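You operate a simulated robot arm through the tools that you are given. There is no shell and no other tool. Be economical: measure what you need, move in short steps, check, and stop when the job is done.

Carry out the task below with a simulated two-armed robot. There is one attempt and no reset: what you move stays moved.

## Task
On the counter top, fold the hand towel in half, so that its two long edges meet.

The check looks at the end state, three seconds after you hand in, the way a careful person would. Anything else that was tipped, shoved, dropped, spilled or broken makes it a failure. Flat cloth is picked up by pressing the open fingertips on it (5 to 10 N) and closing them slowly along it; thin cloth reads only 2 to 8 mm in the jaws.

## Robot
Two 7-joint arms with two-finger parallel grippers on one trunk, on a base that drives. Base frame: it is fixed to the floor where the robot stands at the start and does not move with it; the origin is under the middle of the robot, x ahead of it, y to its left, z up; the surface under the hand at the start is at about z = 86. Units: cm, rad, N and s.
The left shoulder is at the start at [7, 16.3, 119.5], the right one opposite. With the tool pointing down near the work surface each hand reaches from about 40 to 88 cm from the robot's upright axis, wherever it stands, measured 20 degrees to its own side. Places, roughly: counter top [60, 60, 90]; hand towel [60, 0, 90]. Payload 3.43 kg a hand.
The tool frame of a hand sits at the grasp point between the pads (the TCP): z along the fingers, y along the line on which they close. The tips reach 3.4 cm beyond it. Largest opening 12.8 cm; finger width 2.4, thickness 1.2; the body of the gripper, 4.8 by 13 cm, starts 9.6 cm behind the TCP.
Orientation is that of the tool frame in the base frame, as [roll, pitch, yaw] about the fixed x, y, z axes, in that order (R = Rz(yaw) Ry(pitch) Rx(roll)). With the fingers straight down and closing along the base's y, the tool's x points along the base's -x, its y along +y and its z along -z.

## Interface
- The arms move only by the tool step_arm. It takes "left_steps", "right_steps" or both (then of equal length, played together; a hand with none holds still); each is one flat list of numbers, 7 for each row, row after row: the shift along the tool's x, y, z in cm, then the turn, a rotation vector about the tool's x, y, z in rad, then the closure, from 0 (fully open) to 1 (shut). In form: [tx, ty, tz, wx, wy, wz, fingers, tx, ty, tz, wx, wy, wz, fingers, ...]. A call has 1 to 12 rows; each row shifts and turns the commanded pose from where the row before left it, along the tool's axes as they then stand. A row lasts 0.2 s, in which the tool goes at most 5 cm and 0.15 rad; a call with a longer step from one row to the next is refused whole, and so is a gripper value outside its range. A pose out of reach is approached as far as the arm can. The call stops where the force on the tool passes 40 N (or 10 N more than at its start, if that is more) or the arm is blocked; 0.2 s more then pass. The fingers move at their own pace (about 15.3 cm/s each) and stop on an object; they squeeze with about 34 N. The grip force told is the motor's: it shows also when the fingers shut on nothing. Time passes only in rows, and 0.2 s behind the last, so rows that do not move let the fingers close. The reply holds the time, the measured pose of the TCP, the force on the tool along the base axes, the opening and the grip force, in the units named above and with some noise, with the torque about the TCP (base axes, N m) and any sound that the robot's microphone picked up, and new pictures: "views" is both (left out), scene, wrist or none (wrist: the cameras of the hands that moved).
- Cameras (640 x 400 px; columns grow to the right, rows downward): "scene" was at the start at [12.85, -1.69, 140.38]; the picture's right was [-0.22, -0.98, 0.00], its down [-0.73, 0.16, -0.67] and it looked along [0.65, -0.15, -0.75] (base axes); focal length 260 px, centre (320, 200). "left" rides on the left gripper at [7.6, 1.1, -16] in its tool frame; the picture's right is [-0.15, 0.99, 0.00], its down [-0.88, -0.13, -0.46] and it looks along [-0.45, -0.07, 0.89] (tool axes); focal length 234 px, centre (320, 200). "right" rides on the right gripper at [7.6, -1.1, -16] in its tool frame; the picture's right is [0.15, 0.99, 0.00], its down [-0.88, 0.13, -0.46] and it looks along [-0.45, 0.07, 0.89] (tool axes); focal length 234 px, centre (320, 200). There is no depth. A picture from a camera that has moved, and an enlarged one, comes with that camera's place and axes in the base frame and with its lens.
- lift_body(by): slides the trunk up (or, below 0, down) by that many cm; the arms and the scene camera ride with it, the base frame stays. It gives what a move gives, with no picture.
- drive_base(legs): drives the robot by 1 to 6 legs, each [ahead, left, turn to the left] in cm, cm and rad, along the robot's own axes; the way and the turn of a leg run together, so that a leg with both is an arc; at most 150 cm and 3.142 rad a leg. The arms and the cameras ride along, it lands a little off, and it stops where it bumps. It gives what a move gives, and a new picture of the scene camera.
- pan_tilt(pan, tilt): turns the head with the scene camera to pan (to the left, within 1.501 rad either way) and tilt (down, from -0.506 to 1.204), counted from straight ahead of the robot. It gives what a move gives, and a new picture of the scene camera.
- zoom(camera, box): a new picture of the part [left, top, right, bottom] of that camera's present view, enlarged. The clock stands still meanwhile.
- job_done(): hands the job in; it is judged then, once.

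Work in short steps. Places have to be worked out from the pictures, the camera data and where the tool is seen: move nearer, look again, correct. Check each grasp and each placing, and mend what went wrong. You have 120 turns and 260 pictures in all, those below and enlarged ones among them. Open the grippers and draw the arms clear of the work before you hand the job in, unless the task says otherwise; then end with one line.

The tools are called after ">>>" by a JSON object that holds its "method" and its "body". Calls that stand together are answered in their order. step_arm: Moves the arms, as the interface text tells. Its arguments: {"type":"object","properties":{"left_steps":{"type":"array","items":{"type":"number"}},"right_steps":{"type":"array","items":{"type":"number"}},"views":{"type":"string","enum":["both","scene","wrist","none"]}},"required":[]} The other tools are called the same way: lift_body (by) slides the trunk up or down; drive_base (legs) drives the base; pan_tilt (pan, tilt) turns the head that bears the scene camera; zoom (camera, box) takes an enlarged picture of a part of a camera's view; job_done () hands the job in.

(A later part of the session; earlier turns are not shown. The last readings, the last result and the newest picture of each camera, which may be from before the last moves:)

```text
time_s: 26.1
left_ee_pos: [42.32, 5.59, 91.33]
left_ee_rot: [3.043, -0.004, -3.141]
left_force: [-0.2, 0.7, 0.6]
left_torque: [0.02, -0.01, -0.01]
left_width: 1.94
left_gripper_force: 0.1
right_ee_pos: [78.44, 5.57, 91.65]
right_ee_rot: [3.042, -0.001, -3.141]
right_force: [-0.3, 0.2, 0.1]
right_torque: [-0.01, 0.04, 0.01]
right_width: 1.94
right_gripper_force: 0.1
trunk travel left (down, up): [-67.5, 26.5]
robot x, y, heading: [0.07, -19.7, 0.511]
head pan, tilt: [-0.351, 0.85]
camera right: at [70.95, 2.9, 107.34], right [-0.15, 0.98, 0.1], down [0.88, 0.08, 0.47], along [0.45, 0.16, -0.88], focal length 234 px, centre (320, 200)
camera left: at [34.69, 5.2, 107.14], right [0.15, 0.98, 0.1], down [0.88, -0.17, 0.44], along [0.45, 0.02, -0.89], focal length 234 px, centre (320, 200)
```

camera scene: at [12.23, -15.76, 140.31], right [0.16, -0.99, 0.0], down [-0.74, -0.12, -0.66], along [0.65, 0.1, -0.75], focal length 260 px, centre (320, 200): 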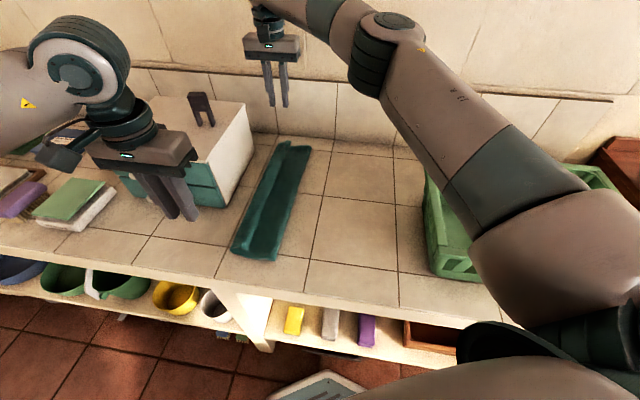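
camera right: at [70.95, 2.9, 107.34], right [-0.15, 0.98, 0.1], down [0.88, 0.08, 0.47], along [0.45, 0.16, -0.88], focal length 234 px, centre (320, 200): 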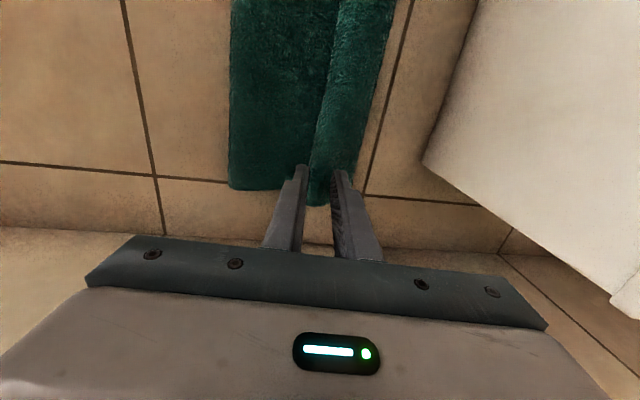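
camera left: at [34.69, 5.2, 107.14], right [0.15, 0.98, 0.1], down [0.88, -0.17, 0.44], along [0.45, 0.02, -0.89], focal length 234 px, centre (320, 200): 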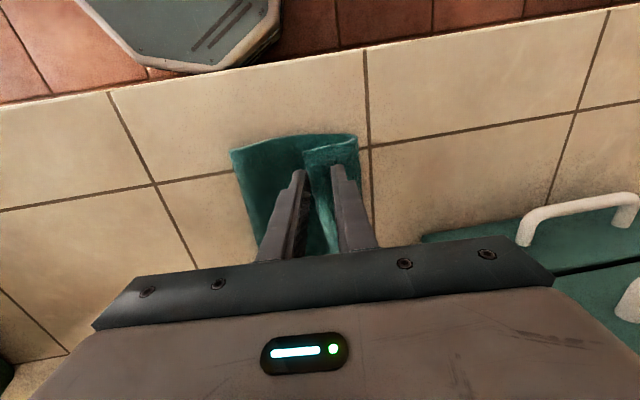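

The +y fingers are too near the crest, so I shift both hands −1.2 cm in y, then lower to contact.

>>> {"method": "step_arm", "body": {"left_steps": [0, -1.2, 0, 0, 0, 0, 0.85, 0, 0, 0.3, 0, 0, 0, 0.85, 0, 0, 0.2, 0, 0, 0, 0.85, 0, 0, 0, 0, 0, 0, 0.85], "right_steps": [0, -1.2, 0, 0, 0, 0, 0.85, 0, 0, 0.4, 0, 0, 0, 0.85, 0, 0, 0.3, 0, 0, 0, 0.85, 0, 0, 0, 0, 0, 0, 0.85], "views": "wrist"}}

```text
time_s: 27.1
left_ee_pos: [42.18, 4.54, 90.59]
left_ee_rot: [3.042, 0.001, -3.138]
left_force: [0.0, 0.1, 1.3]
left_torque: [0.04, -0.01, -0.03]
left_width: 1.92
left_gripper_force: 0.0
right_ee_pos: [78.31, 4.47, 90.75]
right_ee_rot: [3.042, 0.0, 3.14]
right_force: [-0.3, -0.3, -0.1]
right_torque: [-0.02, 0.01, -0.01]
right_width: 1.91
right_gripper_force: 0.1
trunk travel left (down, up): [-67.5, 26.5]
robot x, y, heading: [0.19, -20.05, 0.512]
head pan, tilt: [-0.351, 0.85]
camera right: at [70.74, 1.91, 106.42], right [-0.15, 0.98, 0.1], down [0.88, 0.08, 0.47], along [0.45, 0.16, -0.88], focal length 234 px, centre (320, 200)
camera left: at [34.61, 4.09, 106.59], right [0.15, 0.98, 0.1], down [0.88, -0.17, 0.44], along [0.45, 0.02, -0.89], focal length 234 px, centre (320, 200)
```

right: 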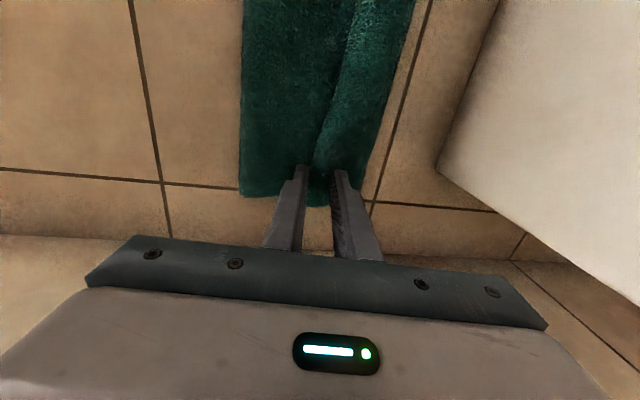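
left: 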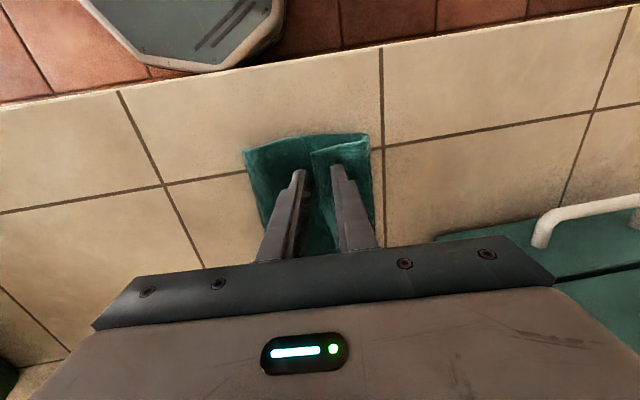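

Now each +y finger sits on the flap near its edge and each −y finger is on the upper layer. I press to a few newtons.

>>> {"method": "step_arm", "body": {"left_steps": [0, 0, 0.15, 0, 0, 0, 0.85, 0, 0, 0.1, 0, 0, 0, 0.85, 0, 0, 0, 0, 0, 0, 0.85], "right_steps": [0, 0, 0.2, 0, 0, 0, 0.85, 0, 0, 0.15, 0, 0, 0, 0.85, 0, 0, 0, 0, 0, 0, 0.85], "views": "none"}}

```text
time_s: 27.9
left_ee_pos: [42.1, 4.46, 90.49]
left_ee_rot: [3.042, -0.001, -3.141]
left_force: [1.5, -0.8, 2.0]
left_torque: [0.02, -0.02, 0.02]
left_width: 1.91
left_gripper_force: 0.1
right_ee_pos: [78.22, 4.58, 90.51]
right_ee_rot: [3.043, -0.001, 3.141]
right_force: [-0.9, -0.8, 3.1]
right_torque: [-0.01, 0.01, 0.01]
right_width: 1.93
right_gripper_force: 0.1
trunk travel left (down, up): [-67.5, 26.5]
robot x, y, heading: [-0.11, -19.5, 0.506]
head pan, tilt: [-0.351, 0.85]
```

>>> {"method": "step_arm", "body": {"left_steps": [0, 0, 0.2, 0, 0, 0, 0.85, 0, 0, 0, 0, 0, 0, 0.81, 0, 0, 0, 0.01, 0, 0, 0.77, 0, 0, 0, 0.01, 0, 0, 0.73, 0, 0, 0, 0.01, 0, 0, 0.69, 0, 0, 0, 0.01, 0, 0, 0.65, 0, 0, 0, 0.01, 0, 0, 0.61, 0, 0, 0, 0.01, 0, 0, 0.57], "right_steps": [0, 0, 0.15, 0, 0, 0, 0.85, 0, 0, 0, 0, 0, 0, 0.81, 0, 0, 0, 0.01, 0, 0, 0.77, 0, 0, 0, 0.01, 0, 0, 0.73, 0, 0, 0, 0.01, 0, 0, 0.69, 0, 0, 0, 0.01, 0, 0, 0.65, 0, 0, 0, 0.01, 0, 0, 0.61, 0, 0, 0, 0.01, 0, 0, 0.57]}}

>>> {"method": "zoom", "body": {"camera": "scene", "box": [200, 110, 340, 270]}}

```text
time_s: 29.6
left_ee_pos: [42.19, 4.51, 90.2]
left_ee_rot: [3.101, 0.0, -3.141]
left_force: [-0.9, 1.0, 6.0]
left_torque: [0.03, 0.0, 0.03]
left_width: 5.28
left_gripper_force: 0.1
right_ee_pos: [78.25, 4.44, 90.29]
right_ee_rot: [3.102, 0.0, 3.14]
right_force: [-0.5, 1.2, 1.7]
right_torque: [-0.01, 0.01, -0.03]
right_width: 5.44
right_gripper_force: 0.0
trunk travel left (down, up): [-67.5, 26.5]
robot x, y, heading: [-0.13, -19.7, 0.505]
head pan, tilt: [-0.351, 0.85]
camera scene: at [12.17, -15.9, 140.32], right [0.16, -0.99, 0.0], down [-0.74, -0.12, -0.66], along [0.65, 0.1, -0.75], focal length 260 px, centre (320, 200)
camera right: at [70.61, 2.81, 106.09], right [-0.15, 0.99, 0.04], down [0.88, 0.11, 0.46], along [0.45, 0.1, -0.89], focal length 234 px, centre (320, 200)
camera left: at [34.58, 5.01, 106.2], right [0.15, 0.99, 0.04], down [0.88, -0.15, 0.45], along [0.45, -0.03, -0.89], focal length 234 px, centre (320, 200)
```

scene: 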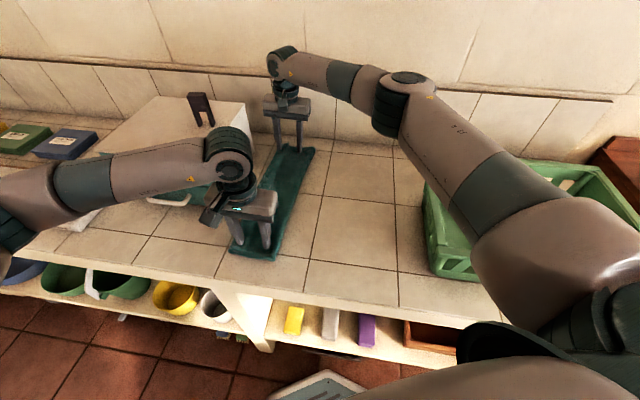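
right: 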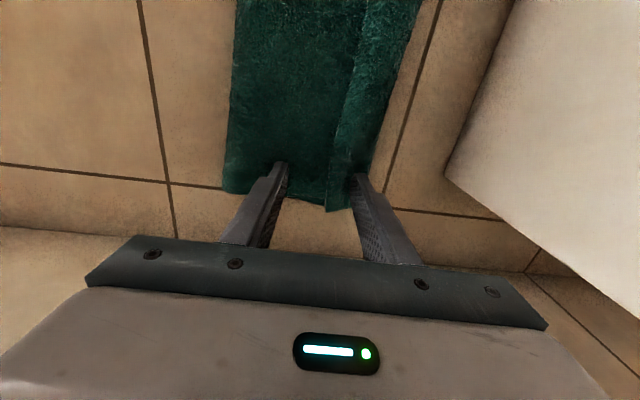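
left: 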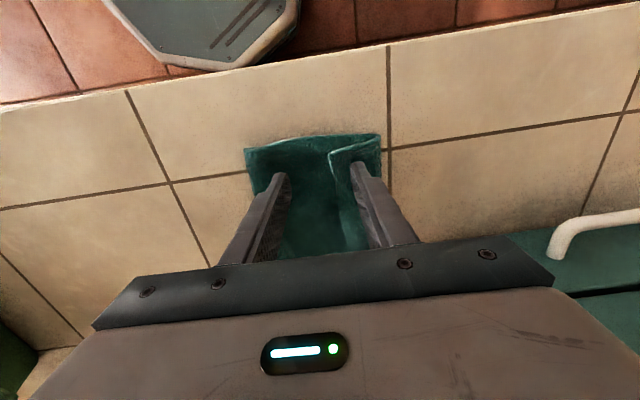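

```text
2.50 times, centred on (270, 190) of scene
camera zoom: at [12.17, -15.9, 140.32], right [0.16, -0.99, 0.0], down [-0.74, -0.12, -0.66], along [0.65, 0.1, -0.75], focal length 651 px, centre (445, 225)
```

zoom: 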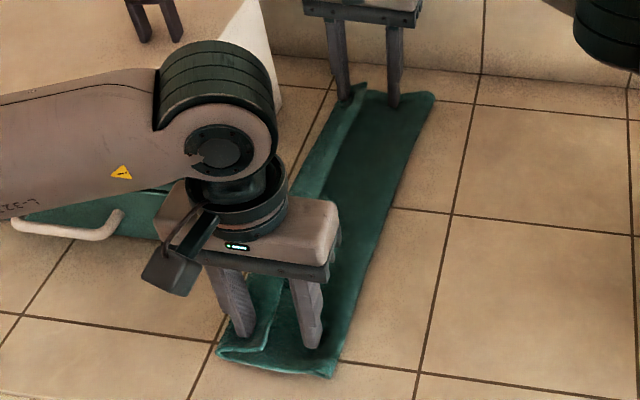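

It works: the flap is unrolling and the fold is creeping −y. I continue opening with slightly more pressure.

>>> {"method": "step_arm", "body": {"left_steps": [0, 0, 0, 0.01, 0, 0, 0.53, 0, 0, 0, 0.01, 0, 0, 0.49, 0, 0, 0, 0.01, 0, 0, 0.45, 0, 0, 0, 0.01, 0, 0, 0.41, 0, 0, 0, 0, 0, 0, 0.37, 0, 0, 0, 0, 0, 0, 0.33, 0, 0, 0, 0, 0, 0, 0.29], "right_steps": [0, 0, 0.15, 0.01, 0, 0, 0.53, 0, 0, 0, 0.01, 0, 0, 0.49, 0, 0, 0, 0.01, 0, 0, 0.45, 0, 0, 0, 0.01, 0, 0, 0.41, 0, 0, 0, 0, 0, 0, 0.37, 0, 0, 0, 0, 0, 0, 0.33, 0, 0, 0, 0, 0, 0, 0.29]}}

>>> {"method": "zoom", "body": {"camera": "scene", "box": [200, 110, 340, 270]}}

```text
time_s: 31.2
left_ee_pos: [42.19, 4.43, 90.16]
left_ee_rot: [3.141, 0.0, -3.14]
left_force: [0.7, 0.3, 5.2]
left_torque: [0.02, 0.02, -0.04]
left_width: 8.9
left_gripper_force: 0.0
right_ee_pos: [78.21, 4.58, 89.98]
right_ee_rot: [-3.141, 0.001, 3.141]
right_force: [-0.6, 0.9, 3.1]
right_torque: [-0.03, 0.06, -0.03]
right_width: 9.05
right_gripper_force: 0.2
trunk travel left (down, up): [-67.5, 26.5]
robot x, y, heading: [0.2, -19.35, 0.509]
head pan, tilt: [-0.351, 0.85]
camera scene: at [12.19, -15.93, 140.32], right [0.16, -0.99, 0.0], down [-0.74, -0.12, -0.66], along [0.65, 0.1, -0.75], focal length 260 px, centre (320, 200)
camera right: at [70.62, 3.47, 105.97], right [-0.15, 0.99, 0.0], down [0.88, 0.13, 0.46], along [0.45, 0.07, -0.89], focal length 234 px, centre (320, 200)
camera left: at [34.6, 5.69, 106.1], right [0.14, 0.99, 0.0], down [0.88, -0.13, 0.46], along [0.45, -0.07, -0.89], focal length 234 px, centre (320, 200)
```

scene: 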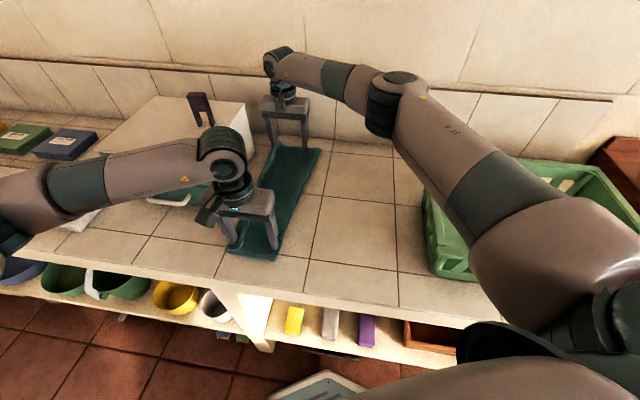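
right: 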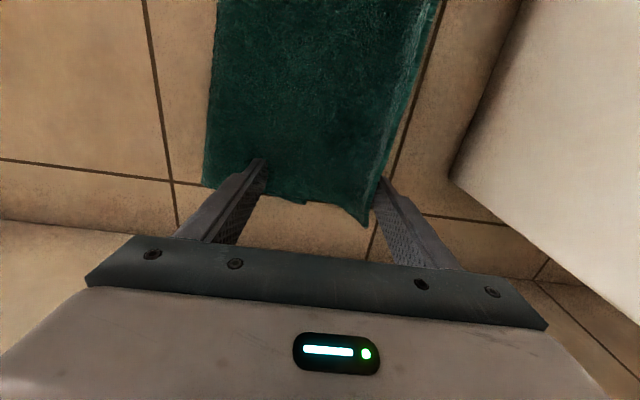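
left: 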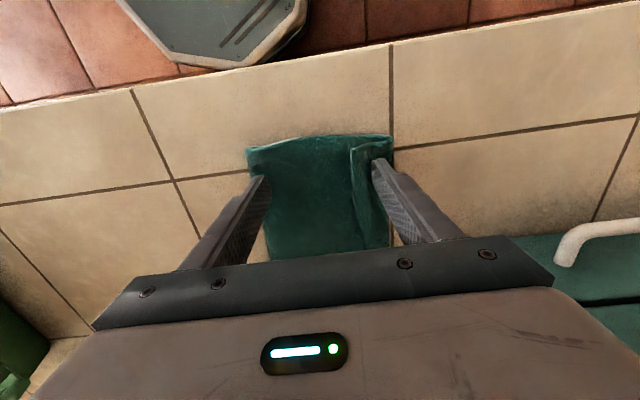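

```text
2.50 times, centred on (270, 190) of scene
camera zoom: at [12.19, -15.93, 140.32], right [0.16, -0.99, 0.0], down [-0.74, -0.12, -0.66], along [0.65, 0.1, -0.75], focal length 651 px, centre (445, 225)
```

zoom: 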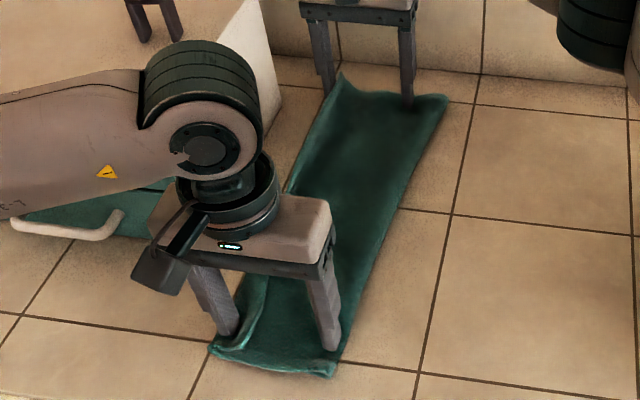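

The far end is now unrolled and the near end still has about a 2 cm flap. I lift both hands to look.

>>> {"method": "step_arm", "body": {"left_steps": [0, 0, -1, 0, 0, 0, 0.29, 0, 0, -3, 0, 0, 0, 0.29, 0, 0, -4, 0, 0, 0, 0.4, 0, 0, -4, 0, 0, 0, 0.5, 3, 3, 0, 0, 0, 0, 0.6, 3, 3, 0, 0, 0, 0, 0.85], "right_steps": [0, 0, -1, 0, 0, 0, 0.29, 0, 0, -3, 0, 0, 0, 0.29, 0, 0, -4, 0, 0, 0, 0.4, 0, 0, -4, 0, 0, 0, 0.5, 0, 0, 0, 0, 0, 0, 0.6, 0, 0, 0, 0, 0, 0, 0.85]}}

>>> {"method": "zoom", "body": {"camera": "scene", "box": [200, 110, 340, 270]}}

```text
time_s: 32.6
left_ee_pos: [36.17, 10.67, 102.17]
left_ee_rot: [3.141, 0.0, -3.14]
left_force: [0.3, -0.5, 0.0]
left_torque: [0.0, -0.06, -0.01]
left_width: 1.93
left_gripper_force: 0.1
right_ee_pos: [77.97, 4.74, 102.24]
right_ee_rot: [3.142, 0.0, -3.141]
right_force: [-0.2, -0.5, -0.4]
right_torque: [0.0, -0.01, -0.01]
right_width: 1.92
right_gripper_force: 0.1
trunk travel left (down, up): [-67.5, 26.5]
robot x, y, heading: [-0.16, -19.58, 0.509]
head pan, tilt: [-0.351, 0.85]
camera scene: at [12.12, -15.82, 140.33], right [0.16, -0.99, 0.0], down [-0.74, -0.12, -0.66], along [0.65, 0.1, -0.75], focal length 260 px, centre (320, 200)
camera right: at [70.31, 3.7, 118.1], right [-0.15, 0.99, 0.0], down [0.88, 0.13, 0.46], along [0.45, 0.07, -0.89], focal length 234 px, centre (320, 200)
camera left: at [28.53, 11.8, 118.15], right [0.15, 0.99, 0.0], down [0.88, -0.13, 0.46], along [0.45, -0.07, -0.89], focal length 234 px, centre (320, 200)
```

scene: 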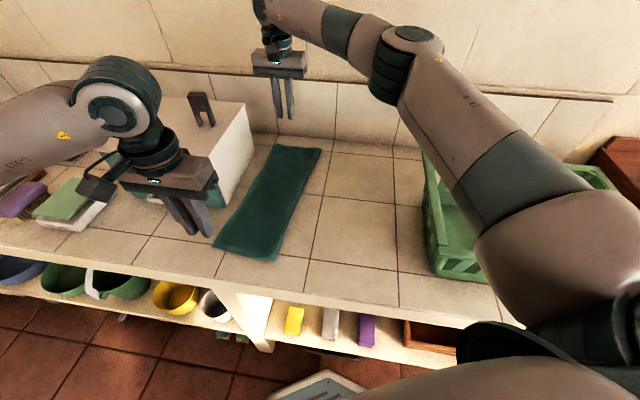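
right: 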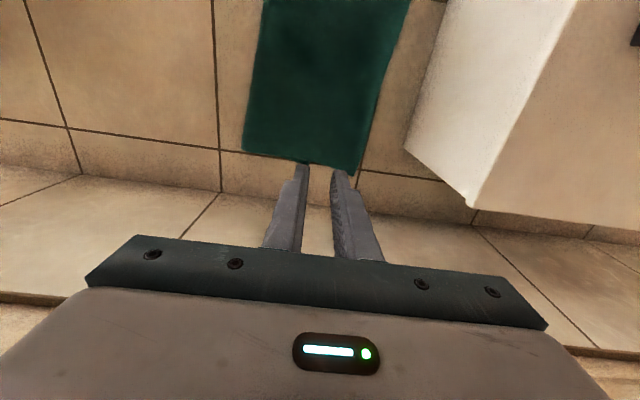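
left: 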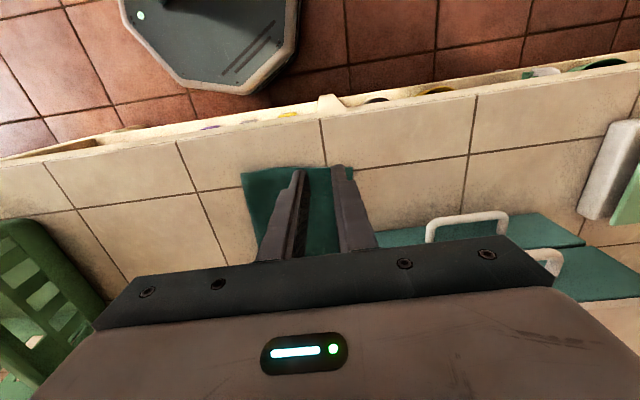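

```text
2.50 times, centred on (270, 190) of scene
camera zoom: at [12.12, -15.82, 140.33], right [0.16, -0.99, 0.0], down [-0.74, -0.12, -0.66], along [0.65, 0.1, -0.75], focal length 651 px, centre (445, 225)
```

zoom: 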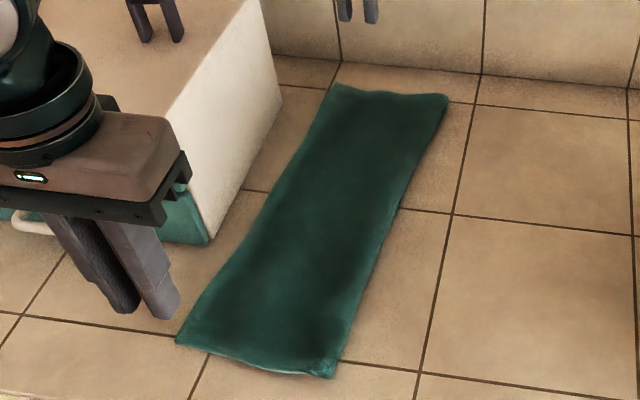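

The flap is now fully unrolled. I zoom in from several cameras to see where the two layers' edges lie relative to each other.

>>> {"method": "zoom", "body": {"camera": "right", "box": [220, 0, 440, 190]}}

>>> {"method": "zoom", "body": {"camera": "scene", "box": [205, 200, 295, 265]}}

>>> {"method": "zoom", "body": {"camera": "scene", "box": [245, 135, 335, 200]}}

```text
2.11 times, centred on (330, 95) of right
camera zoom: at [70.31, 3.7, 118.1], right [-0.15, 0.99, 0.0], down [0.88, 0.13, 0.46], along [0.45, 0.07, -0.89], focal length 493 px, centre (299, 421)
```

zoom: 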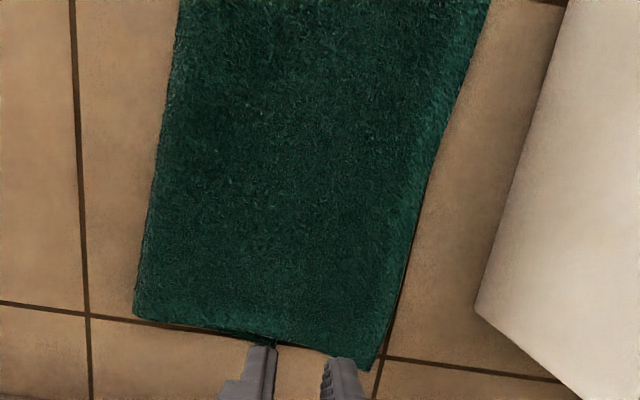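

```text
6.15 times, centred on (250, 232) of scene
camera zoom: at [12.12, -15.82, 140.33], right [0.16, -0.99, 0.0], down [-0.74, -0.12, -0.66], along [0.65, 0.1, -0.75], focal length 1602 px, centre (751, 0)
```

zoom: 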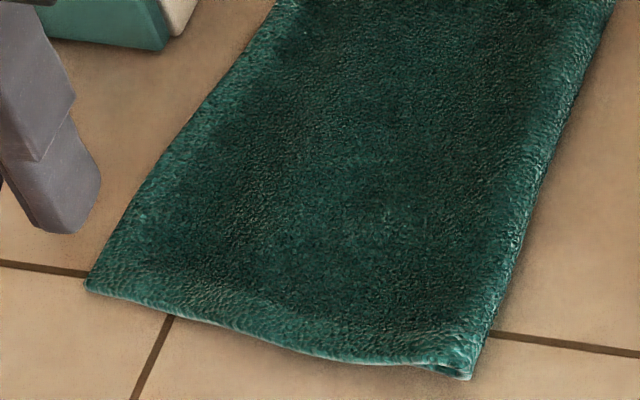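

```text
6.15 times, centred on (290, 168) of scene
camera zoom: at [12.12, -15.82, 140.33], right [0.16, -0.99, 0.0], down [-0.74, -0.12, -0.66], along [0.65, 0.1, -0.75], focal length 1602 px, centre (505, 400)
```

zoom: 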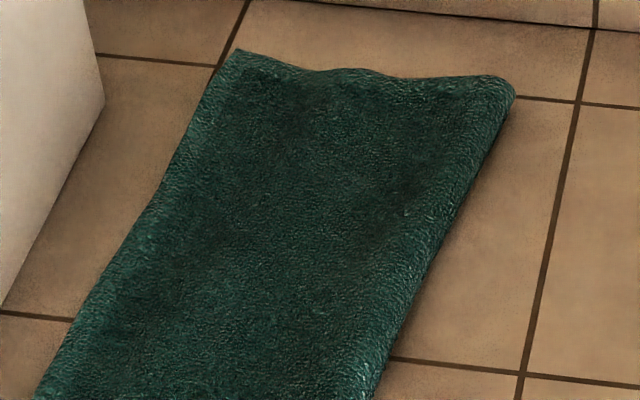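

The upper layer overhangs the bottom layer by about 5 cm, and the bottom edge is hidden near y≈9 at the near end and y≈5 at the far end. I'll pinch only the overhanging edge with both hands, lift it back toward vertical and lay it down again shorter. First I move over the edge.

>>> {"method": "step_arm", "body": {"left_steps": [-3.5, 0.8, 0, 0, 0, 0, 0.72, -3.6, 0.85, 0, 0, 0, 0, 0.72, 0, 0, 4, 0, 0, 0, 0.72, 0, 0, 4, 0, 0, 0, 0.72, 0, 0, 2.5, 0, 0, 0, 0.72], "right_steps": [-0.6, 1.9, 0, 0, 0, 0, 0.72, -0.7, 2, 0, 0, 0, 0, 0.72, 0, 0, 4, 0, 0, 0, 0.72, 0, 0, 4, 0, 0, 0, 0.72, 0, 0, 2.5, 0, 0, 0, 0.72], "views": "wrist"}}

```text
time_s: 33.9
left_ee_pos: [43.02, 12.41, 91.56]
left_ee_rot: [3.142, 0.001, -3.141]
left_force: [-1.0, 1.5, 0.1]
left_torque: [0.0, 0.0, 0.01]
left_width: 3.55
left_gripper_force: 0.1
right_ee_pos: [79.48, 8.47, 91.4]
right_ee_rot: [-3.141, 0.001, 3.141]
right_force: [-0.9, -0.5, -0.1]
right_torque: [-0.01, -0.01, -0.04]
right_width: 3.6
right_gripper_force: 0.0
trunk travel left (down, up): [-67.5, 26.5]
robot x, y, heading: [-0.14, -19.45, 0.511]
head pan, tilt: [-0.351, 0.85]
camera right: at [71.9, 7.4, 107.22], right [-0.15, 0.99, 0.0], down [0.88, 0.13, 0.46], along [0.45, 0.07, -0.89], focal length 234 px, centre (320, 200)
camera left: at [35.41, 13.52, 107.51], right [0.14, 0.99, 0.0], down [0.88, -0.13, 0.46], along [0.45, -0.07, -0.89], focal length 234 px, centre (320, 200)
```

right: 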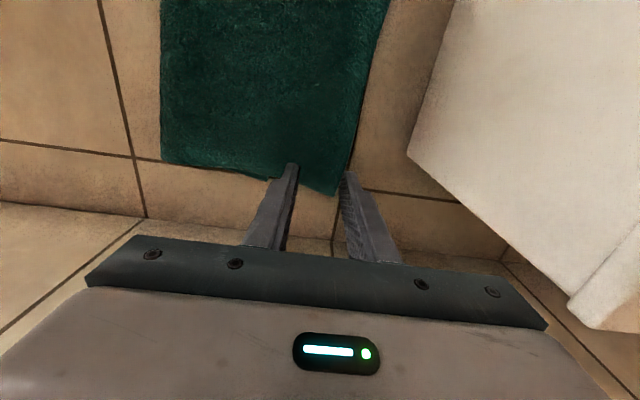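
left: 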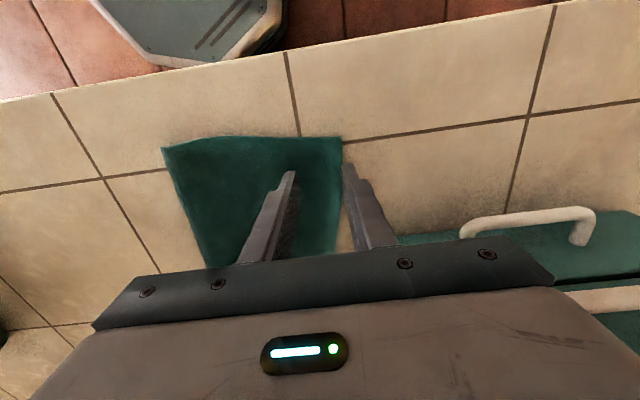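

Placement looks right. I lower to contact.

>>> {"method": "step_arm", "body": {"left_steps": [0, 0, 1, 0, 0, 0, 0.72, 0, 0, 0.5, 0, 0, 0, 0.72, 0, 0, 0.2, 0, 0, 0, 0.72, 0, 0, 0, 0, 0, 0, 0.72], "right_steps": [0.5, 0, 1, 0, 0, 0, 0.72, 0, 0, 0.4, 0, 0, 0, 0.72, 0, 0, 0.2, 0, 0, 0, 0.72, 0, 0, 0, 0, 0, 0, 0.72], "views": "none"}}

```text
time_s: 34.9
left_ee_pos: [43.29, 12.14, 89.96]
left_ee_rot: [-3.141, 0.001, -3.139]
left_force: [-0.2, -0.2, 0.7]
left_torque: [0.0, -0.01, 0.02]
left_width: 3.6
left_gripper_force: 0.0
right_ee_pos: [79.1, 8.57, 89.95]
right_ee_rot: [3.141, 0.0, -3.141]
right_force: [0.2, -0.4, -0.2]
right_torque: [-0.04, 0.01, 0.01]
right_width: 3.57
right_gripper_force: 0.0
trunk travel left (down, up): [-67.5, 26.5]
robot x, y, heading: [-0.08, -19.55, 0.507]
head pan, tilt: [-0.351, 0.85]
```

>>> {"method": "step_arm", "body": {"left_steps": [0, 0, 0.2, 0, 0, 0, 0.72, 0, 0, 0.13, 0, 0, 0, 0.72, 0, 0, 0, 0, 0, 0, 0.72], "right_steps": [0, 0, 0.2, 0, 0, 0, 0.72, 0, 0, 0.13, 0, 0, 0, 0.72, 0, 0, 0, 0, 0, 0, 0.72], "views": "none"}}

```text
time_s: 35.6
left_ee_pos: [43.3, 12.27, 89.74]
left_ee_rot: [-3.142, 0.001, -3.14]
left_force: [-0.4, 1.0, 7.7]
left_torque: [-0.05, -0.04, 0.02]
left_width: 3.57
left_gripper_force: 0.0
right_ee_pos: [79.18, 8.4, 89.87]
right_ee_rot: [3.141, -0.001, 3.142]
right_force: [-0.4, 0.4, 2.1]
right_torque: [-0.02, -0.06, -0.01]
right_width: 3.61
right_gripper_force: 0.1
trunk travel left (down, up): [-67.5, 26.5]
robot x, y, heading: [-0.22, -19.76, 0.507]
head pan, tilt: [-0.351, 0.85]
```

Left is at 8 N and right at 2 N. I add a little on the right, then close slowly.

>>> {"method": "step_arm", "body": {"left_steps": [0, 0, 0, 0, 0, 0, 0.72, 0, 0, 0, 0, 0, 0, 0.75, 0, 0, 0, 0, 0, 0, 0.78, 0, 0, 0, 0, 0, 0, 0.81, 0, 0, 0, 0, 0, 0, 0.84, 0, 0, 0, 0, 0, 0, 0.87, 0, 0, 0, 0, 0, 0, 0.9, 0, 0, 0, 0, 0, 0, 0.93, 0, 0, 0, 0, 0, 0, 0.96, 0, 0, 0, 0, 0, 0, 1, 0, 0, 0, 0, 0, 0, 1], "right_steps": [0, 0, 0.13, 0, 0, 0, 0.72, 0, 0, 0.03, 0, 0, 0, 0.75, 0, 0, 0, 0, 0, 0, 0.78, 0, 0, 0, 0, 0, 0, 0.81, 0, 0, 0, 0, 0, 0, 0.84, 0, 0, 0, 0, 0, 0, 0.87, 0, 0, 0, 0, 0, 0, 0.9, 0, 0, 0, 0, 0, 0, 0.93, 0, 0, 0, 0, 0, 0, 0.96, 0, 0, 0, 0, 0, 0, 1, 0, 0, 0, 0, 0, 0, 1], "views": "wrist"}}

```text
time_s: 38.0
left_ee_pos: [43.27, 12.09, 89.84]
left_ee_rot: [-3.141, 0.001, -3.138]
left_force: [0.7, -0.1, 6.5]
left_torque: [-0.06, -0.04, 0.01]
left_width: 0.47
left_gripper_force: 34.5
right_ee_pos: [79.07, 8.42, 89.73]
right_ee_rot: [3.14, 0.001, 3.141]
right_force: [-1.0, -0.7, 8.8]
right_torque: [-0.06, 0.06, -0.01]
right_width: 0.48
right_gripper_force: 33.4
trunk travel left (down, up): [-67.5, 26.5]
robot x, y, heading: [0.09, -19.95, 0.516]
head pan, tilt: [-0.351, 0.85]
camera right: at [71.46, 7.31, 105.57], right [-0.15, 0.99, 0.0], down [0.88, 0.13, 0.46], along [0.45, 0.07, -0.89], focal length 234 px, centre (320, 200)
camera left: at [35.52, 13.23, 105.69], right [0.15, 0.99, 0.0], down [0.88, -0.13, 0.46], along [0.45, -0.07, -0.89], focal length 234 px, centre (320, 200)
```

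right: 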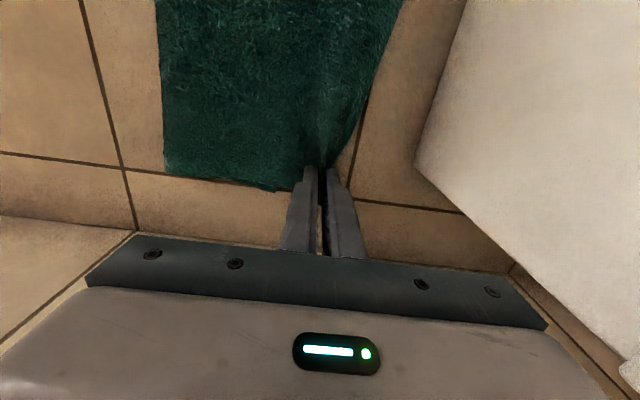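
left: 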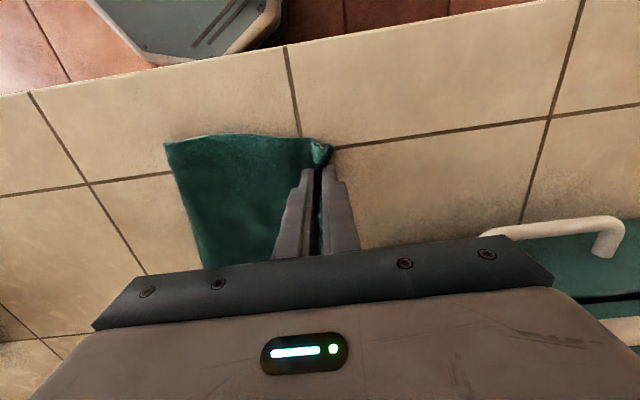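

Both hold single-layer cloth. I lift and swing back −y toward vertical to uncover the bottom layer.

>>> {"method": "step_arm", "body": {"left_steps": [0, 0, -1.5, 0, 0, 0, 1, 0, -0.5, -2, 0, 0, 0, 1, 0, -1, -2, 0, 0, 0, 1, 0, -1.5, -1.5, 0, 0, 0, 1, 0, -2, -1, 0, 0, 0, 1, 0, -2, -1, 0, 0, 0, 1, 0, -2, -1, 0, 0, 0, 1, 0, -2, 0, 0, 0, 0, 1, 0, -2, 0, 0, 0, 0, 1], "right_steps": [0, 0, -1.5, 0, 0, 0, 1, 0, -0.5, -2, 0, 0, 0, 1, 0, -1, -2, 0, 0, 0, 1, 0, -1.5, -1.5, 0, 0, 0, 1, 0, -2, -1, 0, 0, 0, 1, 0, -2, -1, 0, 0, 0, 1, 0, -2, -1, 0, 0, 0, 1, 0, -2, 0, 0, 0, 0, 1, 0, -1, 0, 0, 0, 0, 1]}}

>>> {"method": "zoom", "body": {"camera": "scene", "box": [200, 110, 340, 270]}}

```text
time_s: 39.9
left_ee_pos: [43.97, 0.86, 100.03]
left_ee_rot: [3.141, 0.014, -3.131]
left_force: [28.4, -0.9, -0.6]
left_torque: [0.01, -0.94, 0.0]
left_width: 0.47
left_gripper_force: 34.1
right_ee_pos: [83.9, 0.93, 99.47]
right_ee_rot: [-3.14, -0.019, -3.137]
right_force: [-28.0, 0.4, 0.7]
right_torque: [0.0, 0.92, 0.01]
right_width: 0.47
right_gripper_force: 34.0
right hand out of reach, approached as far as the arm can: row 2, 3, 4, 5, 6, 7, 8, 9
trunk travel left (down, up): [-67.5, 26.5]
robot x, y, heading: [0.15, -19.48, 0.513]
head pan, tilt: [-0.351, 0.85]
stopped in row 9 (left hand): the force on the tool passed its limit at 41 N (the readings are from after the stop); the commanded pose is now the measured one
camera scene: at [12.31, -15.98, 140.31], right [0.16, -0.99, 0.0], down [-0.74, -0.12, -0.66], along [0.65, 0.1, -0.75], focal length 260 px, centre (320, 200)
camera right: at [76.54, -0.2, 115.51], right [-0.15, 0.99, 0.0], down [0.89, 0.14, 0.44], along [0.43, 0.07, -0.9], focal length 234 px, centre (320, 200)
camera left: at [36.05, 2.06, 115.86], right [0.14, 0.99, 0.0], down [0.87, -0.12, 0.47], along [0.47, -0.06, -0.88], focal length 234 px, centre (320, 200)
```

scene: 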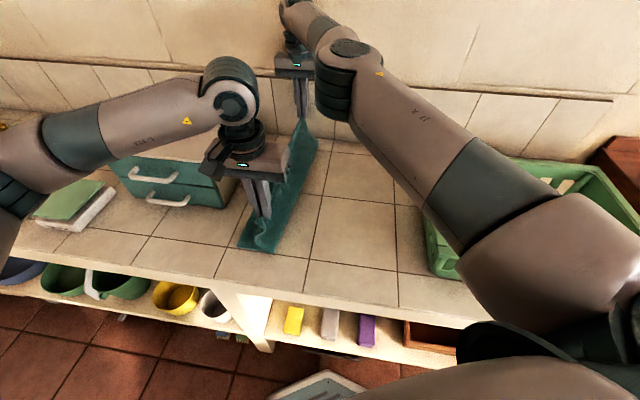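
right: 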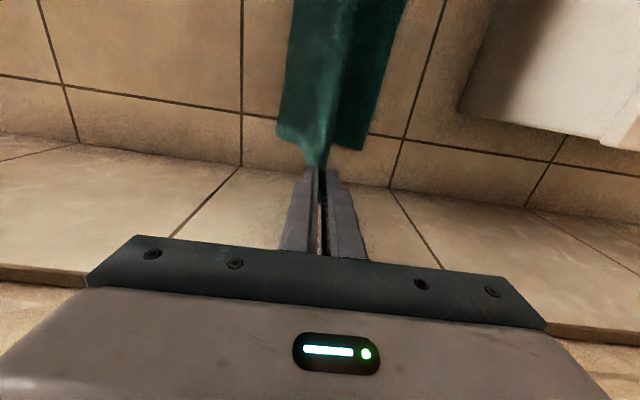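
left: 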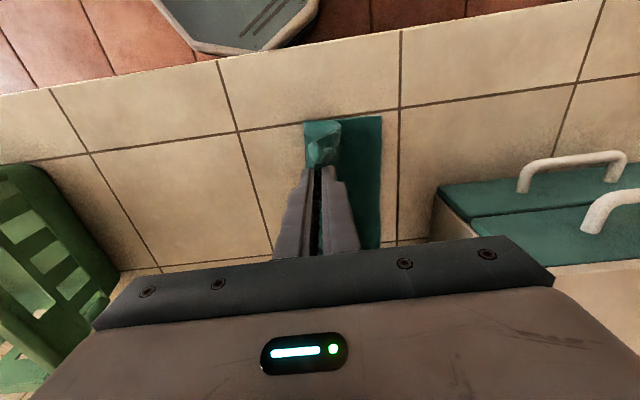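

```text
2.50 times, centred on (270, 190) of scene
camera zoom: at [12.31, -15.98, 140.31], right [0.16, -0.99, 0.0], down [-0.74, -0.12, -0.66], along [0.65, 0.1, -0.75], focal length 651 px, centre (445, 225)
```

zoom: 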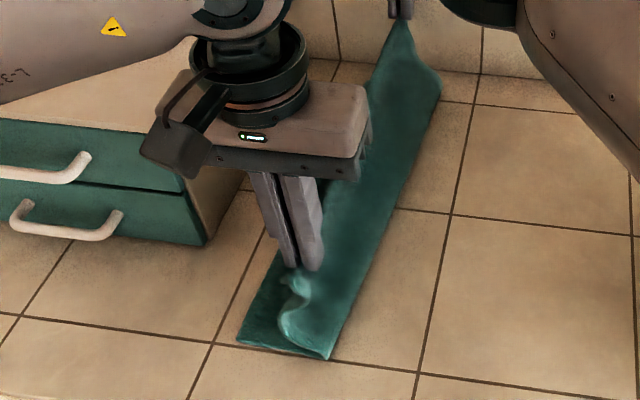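

The right hand drifted out to x=84 at its reach limit, and the cloth is pulled taut along x at 28 N. I bring the right hand back toward x≈78.5 in small steps to relax it.

>>> {"method": "step_arm", "body": {"right_steps": [1, 0, 0, 0, 0, 0, 1, 1, 0, 0, 0, 0, 0, 1, 1, 0, 0, 0, 0, 0, 1, 1, 0, 0, 0, 0, 0, 1, 1, 0, 0, 0, 0, 0, 1], "left_steps": [0, 0, 0, 0, 0, 0, 1, 0, 0, 0, 0, 0, 0, 1, 0, 0, 0, 0, 0, 0, 1, 0, 0, 0, 0, 0, 0, 1, 0, 0, 0, 0, 0, 0, 1]}}

```text
time_s: 41.1
left_ee_pos: [43.6, 1.12, 99.83]
left_ee_rot: [-3.141, 0.009, -3.136]
left_force: [18.4, 0.5, -0.6]
left_torque: [0.02, -0.64, 0.06]
left_width: 0.41
left_gripper_force: 34.5
right_ee_pos: [82.68, 2.8, 99.97]
right_ee_rot: [-3.14, -0.009, -3.139]
right_force: [-18.7, -0.4, -0.9]
right_torque: [-0.07, 0.56, 0.0]
right_width: 0.46
right_gripper_force: 33.7
right hand out of reach, approached as far as the arm can: row 1, 2, 3, 4, 5
trunk travel left (down, up): [-67.5, 26.5]
robot x, y, heading: [0.2, -19.4, 0.507]
head pan, tilt: [-0.351, 0.85]
camera scene: at [12.25, -15.88, 140.31], right [0.16, -0.99, 0.0], down [-0.74, -0.12, -0.66], along [0.65, 0.1, -0.75], focal length 260 px, centre (320, 200)
camera right: at [75.37, 1.82, 115.9], right [-0.15, 0.99, 0.0], down [0.89, 0.13, 0.45], along [0.44, 0.07, -0.9], focal length 234 px, centre (320, 200)
camera left: at [35.86, 2.12, 115.79], right [0.14, 0.99, 0.0], down [0.88, -0.13, 0.46], along [0.46, -0.06, -0.89], focal length 234 px, centre (320, 200)
```

scene: 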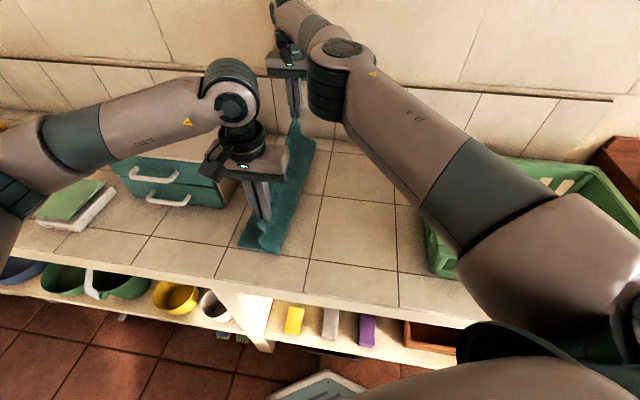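
right: 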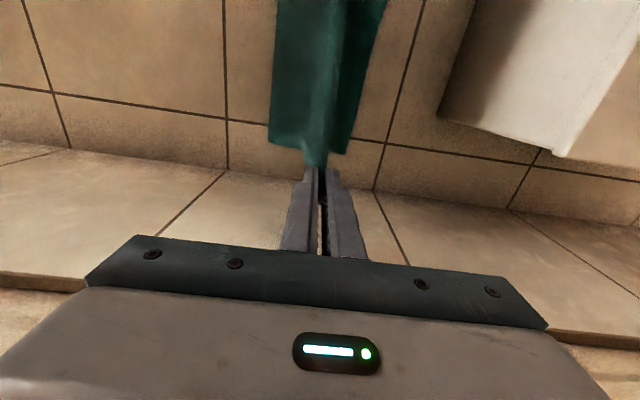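
left: 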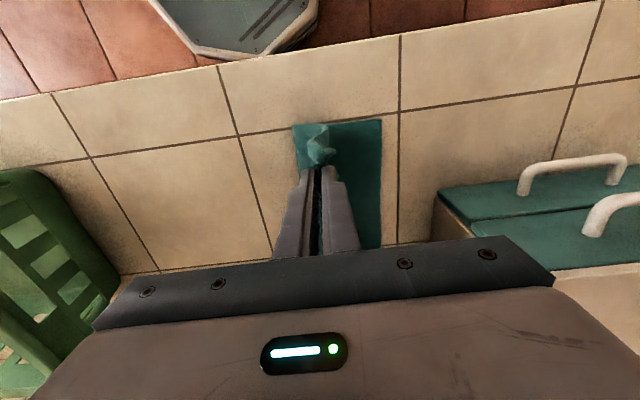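

The right arm looks fully stretched: its radius from the shoulder stays constant as it moves. I command it straight toward its shoulder, and let the left hand give 1 cm to ease the tension.

>>> {"method": "step_arm", "body": {"right_steps": [1, -0.5, 0, 0, 0, 0, 1, 1, -0.5, 0, 0, 0, 0, 1, 1, -0.5, 0, 0, 0, 0, 1, 1, -0.5, 0, 0, 0, 0, 1], "left_steps": [-0.5, 0, 0, 0, 0, 0, 1, -0.5, 0, 0, 0, 0, 0, 1, 0, 0, 0, 0, 0, 0, 1, 0, 0, 0, 0, 0, 0, 1], "views": "none"}}

```text
time_s: 42.1
left_ee_pos: [44.57, 1.02, 99.89]
left_ee_rot: [-3.141, 0.009, -3.137]
left_force: [6.8, -0.3, 0.2]
left_torque: [0.02, -0.22, 0.02]
left_width: 0.43
left_gripper_force: 34.4
right_ee_pos: [82.73, 2.75, 99.98]
right_ee_rot: [-3.141, -0.012, -3.139]
right_force: [-6.2, -0.6, 0.5]
right_torque: [-0.05, 0.21, 0.02]
right_width: 0.44
right_gripper_force: 34.5
right hand out of reach, approached as far as the arm can: row 1, 2, 3, 4
trunk travel left (down, up): [-67.5, 26.5]
robot x, y, heading: [-0.26, -19.6, 0.511]
head pan, tilt: [-0.351, 0.85]
```

The right hand didn't respond, so the arm seems wedged in a joint limit. I try stepping it back along the way it came (+y), staying slack with the left.

>>> {"method": "step_arm", "body": {"right_steps": [0.5, 1.5, 0, 0, 0, 0, 1, 0.5, 1.5, 0, 0, 0, 0, 1, 0.5, 1.5, 0, 0, 0, 0, 1, 0.5, 1.0, 0.5, 0, 0, 0, 1], "left_steps": [-0.3, 0.7, 0, 0, 0, 0, 1, 0, 0.7, 0, 0, 0, 0, 1, 0, 0.7, 0, 0, 0, 0, 1, 0, 0.7, 0.5, 0, 0, 0, 1], "views": "none"}}

```text
time_s: 43.1
left_ee_pos: [44.81, 3.94, 99.26]
left_ee_rot: [-3.141, 0.008, -3.136]
left_force: [0.0, -0.2, -1.0]
left_torque: [-0.02, 0.01, -0.03]
left_width: 0.42
left_gripper_force: 33.9
right_ee_pos: [79.65, 7.73, 99.5]
right_ee_rot: [-3.139, -0.009, -3.14]
right_force: [0.6, -0.1, -0.3]
right_torque: [-0.02, -0.01, 0.01]
right_width: 0.47
right_gripper_force: 34.5
right hand out of reach, approached as far as the arm can: row 2, 3, 4
trunk travel left (down, up): [-67.5, 26.5]
robot x, y, heading: [-0.38, -19.73, 0.507]
head pan, tilt: [-0.351, 0.85]
```

The right arm slides along its reach arc but won't shorten. The bottom edge is at y≈8.6 near and 6.7 far, so I lay the held edge down close to those targets, left at (44.9,7.1) and right at about (80.5,5.5).

>>> {"method": "step_arm", "body": {"right_steps": [-0.3, -0.6, 1.5, 0, 0, 0, 1, -0.3, -0.6, 1.5, 0, 0, 0, 1, -0.2, -0.6, 1.5, 0, 0, 0, 1, 0, -0.3, 1.5, 0, 0, 0, 1, 0, 0, 1.2, 0, 0, 0, 1], "left_steps": [0, 0.8, 1.5, 0, 0, 0, 1, 0, 0.8, 1.5, 0, 0, 0, 1, 0, 0.8, 1.5, 0, 0, 0, 1, 0, 0.7, 1.5, 0, 0, 0, 1, 0, 0, 1.2, 0, 0, 0, 1]}}

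>>> {"method": "zoom", "body": {"camera": "scene", "box": [200, 110, 340, 270]}}

```text
time_s: 44.3
left_ee_pos: [45.05, 6.83, 92.17]
left_ee_rot: [-3.141, 0.008, -3.136]
left_force: [-0.3, -0.2, -0.6]
left_torque: [-0.02, 0.0, 0.01]
left_width: 0.45
left_gripper_force: 34.1
right_ee_pos: [81.03, 5.61, 91.92]
right_ee_rot: [-3.14, -0.011, -3.14]
right_force: [0.7, -0.7, -0.1]
right_torque: [-0.01, 0.04, 0.01]
right_width: 0.45
right_gripper_force: 33.8
right hand out of reach, approached as far as the arm can: row 2, 4
trunk travel left (down, up): [-67.5, 26.5]
robot x, y, heading: [0.03, -19.69, 0.507]
head pan, tilt: [-0.351, 0.85]
camera scene: at [12.29, -15.92, 140.31], right [0.16, -0.99, 0.0], down [-0.74, -0.12, -0.66], along [0.65, 0.1, -0.75], focal length 260 px, centre (320, 200)
camera right: at [73.63, 4.58, 107.96], right [-0.15, 0.99, 0.0], down [0.88, 0.13, 0.45], along [0.44, 0.07, -0.89], focal length 234 px, centre (320, 200)
camera left: at [37.35, 8.04, 108.1], right [0.14, 0.99, 0.0], down [0.88, -0.13, 0.46], along [0.46, -0.06, -0.89], focal length 234 px, centre (320, 200)
```

scene: 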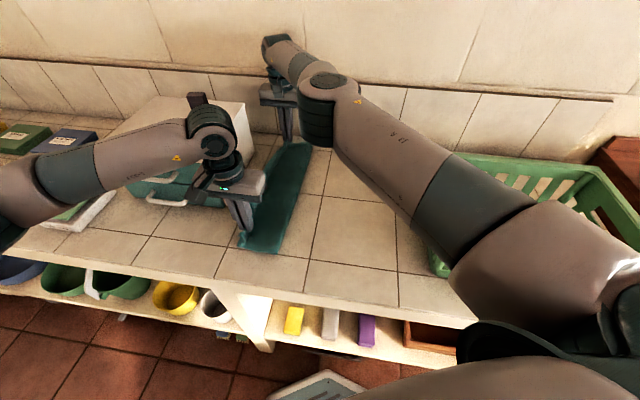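
right: 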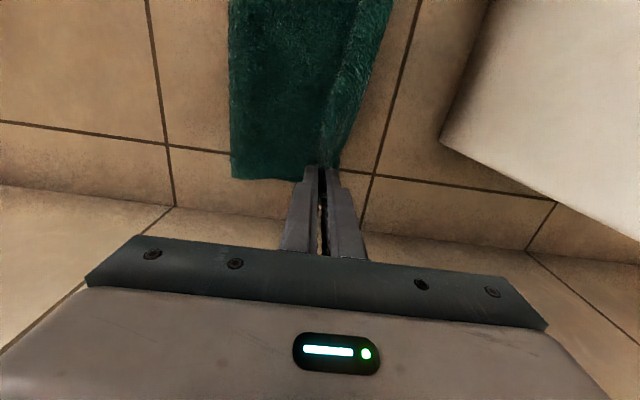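
left: 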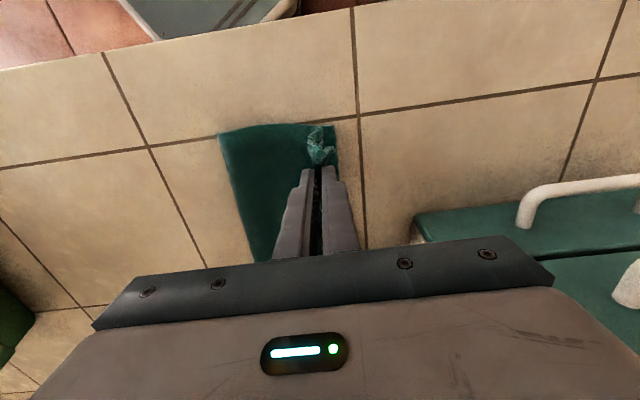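

```text
2.50 times, centred on (270, 190) of scene
camera zoom: at [12.29, -15.92, 140.31], right [0.16, -0.99, 0.0], down [-0.74, -0.12, -0.66], along [0.65, 0.1, -0.75], focal length 651 px, centre (445, 225)
```

zoom: 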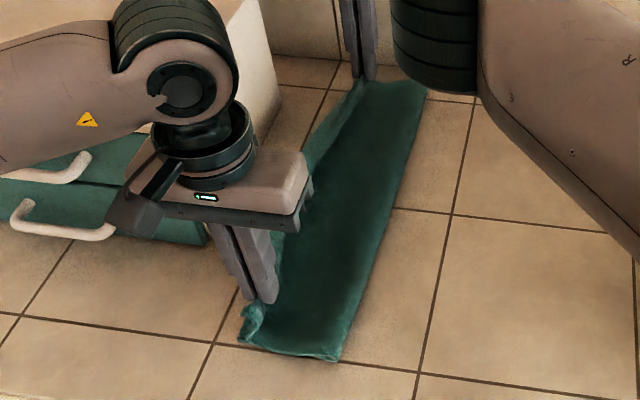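

The fold is at y≈−1.8, and the right arm needs a better stance before I can bring the edge fully upright. I lower, release both hands gently and lift straight up.

>>> {"method": "step_arm", "body": {"right_steps": [0, 0, 0.7, 0, 0, 0, 1, 0, 0, 0.6, 0, 0, 0, 1, 0, 0, 0, 0, 0, 0, 0.9, 0, 0, 0, 0, 0, 0, 0.82, 0, 0, -1, 0, 0, 0, 0.8, 0, 0, -2, 0, 0, 0, 0.8, 0, 0, -4, 0, 0, 0, 0.8, 0, 0, -4, 0, 0, 0, 0.8, 0, 0, -4, 0, 0, 0, 0.8], "left_steps": [0, 0, 0.8, 0, 0, 0, 1, 0, 0, 0.7, 0, 0, 0, 1, 0, 0, 0, 0, 0, 0, 0.9, 0, 0, 0, 0, 0, 0, 0.82, 0, 0, -1, 0, 0, 0, 0.8, 0, 0, -2, 0, 0, 0, 0.8, 0, 0, -4, 0, 0, 0, 0.8, 0, 0, -4, 0, 0, 0, 0.8, 0, 0, -4, 0, 0, 0, 0.8], "views": "scene"}}

```text
time_s: 46.3
left_ee_pos: [44.63, 6.68, 105.93]
left_ee_rot: [3.141, 0.009, -3.137]
left_force: [0.1, -0.1, 0.1]
left_torque: [0.05, 0.02, 0.0]
left_width: 2.55
left_gripper_force: 0.1
right_ee_pos: [80.52, 4.99, 106.07]
right_ee_rot: [3.141, -0.012, -3.139]
right_force: [0.0, 0.1, 0.7]
right_torque: [0.05, 0.02, -0.01]
right_width: 2.55
right_gripper_force: 0.1
right hand out of reach, approached as far as the arm can: row 9
trunk travel left (down, up): [-67.5, 26.5]
robot x, y, heading: [-0.01, -19.7, 0.509]
head pan, tilt: [-0.351, 0.85]
camera scene: at [12.19, -16.15, 140.31], right [0.16, -0.99, 0.0], down [-0.74, -0.12, -0.66], along [0.65, 0.11, -0.75], focal length 260 px, centre (320, 200)
```

scene: 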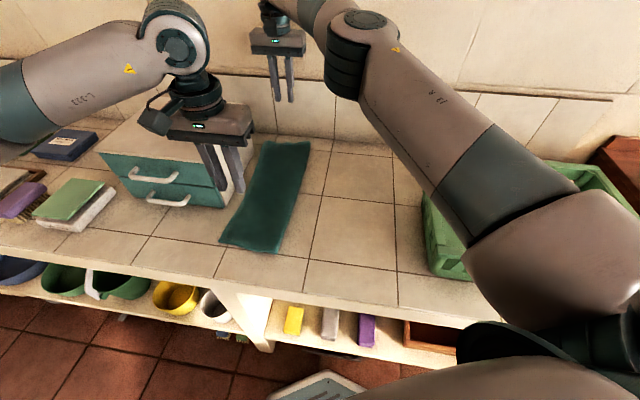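

The cloth is down flat. Now I try to bend the right arm back toward its shoulder while it is free.

>>> {"method": "step_arm", "body": {"right_steps": [2, -1, -2, 0, 0, 0, 0.72, 2, -1, -2, 0, 0, 0, 0.72, 3, -1, 0, 0, 0, 0, 0.72, 3, -1, 0, 0, 0, 0, 0.72, 3, -1, 0, 0, 0, 0, 0.72], "views": "scene"}}

>>> {"method": "zoom", "body": {"camera": "scene", "box": [200, 110, 340, 270]}}

```text
time_s: 47.5
left_ee_pos: [44.66, 6.72, 105.92]
left_ee_rot: [3.141, 0.009, -3.138]
left_force: [-0.2, -0.3, -0.7]
left_torque: [-0.01, 0.0, 0.01]
left_width: 2.58
left_gripper_force: 0.1
right_ee_pos: [67.41, 0.75, 109.87]
right_ee_rot: [-3.14, -0.007, -3.139]
right_force: [0.8, -0.5, 0.4]
right_torque: [0.01, -0.02, 0.03]
right_width: 3.6
right_gripper_force: 0.0
trunk travel left (down, up): [-67.5, 26.5]
robot x, y, heading: [0.08, -19.83, 0.508]
head pan, tilt: [-0.351, 0.85]
camera scene: at [12.2, -15.94, 140.32], right [0.16, -0.99, 0.0], down [-0.74, -0.12, -0.66], along [0.65, 0.1, -0.75], focal length 260 px, centre (320, 200)
```

scene: 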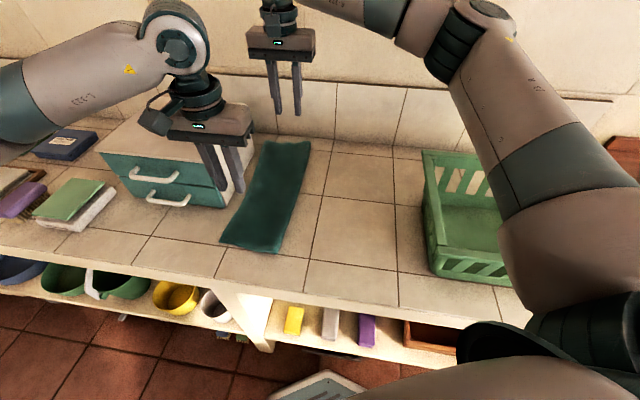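

```text
2.50 times, centred on (270, 190) of scene
camera zoom: at [12.2, -15.94, 140.32], right [0.16, -0.99, 0.0], down [-0.74, -0.12, -0.66], along [0.65, 0.1, -0.75], focal length 651 px, centre (445, 225)
```

zoom: 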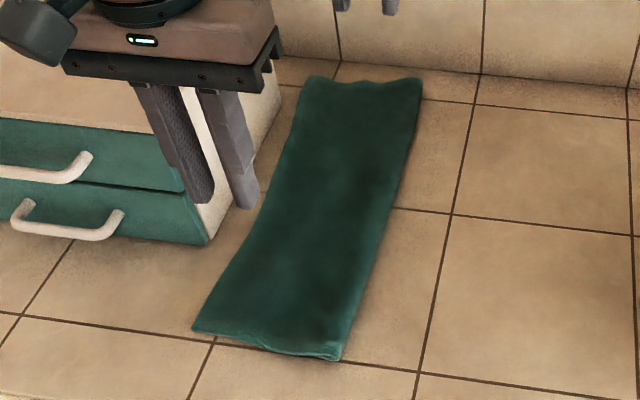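

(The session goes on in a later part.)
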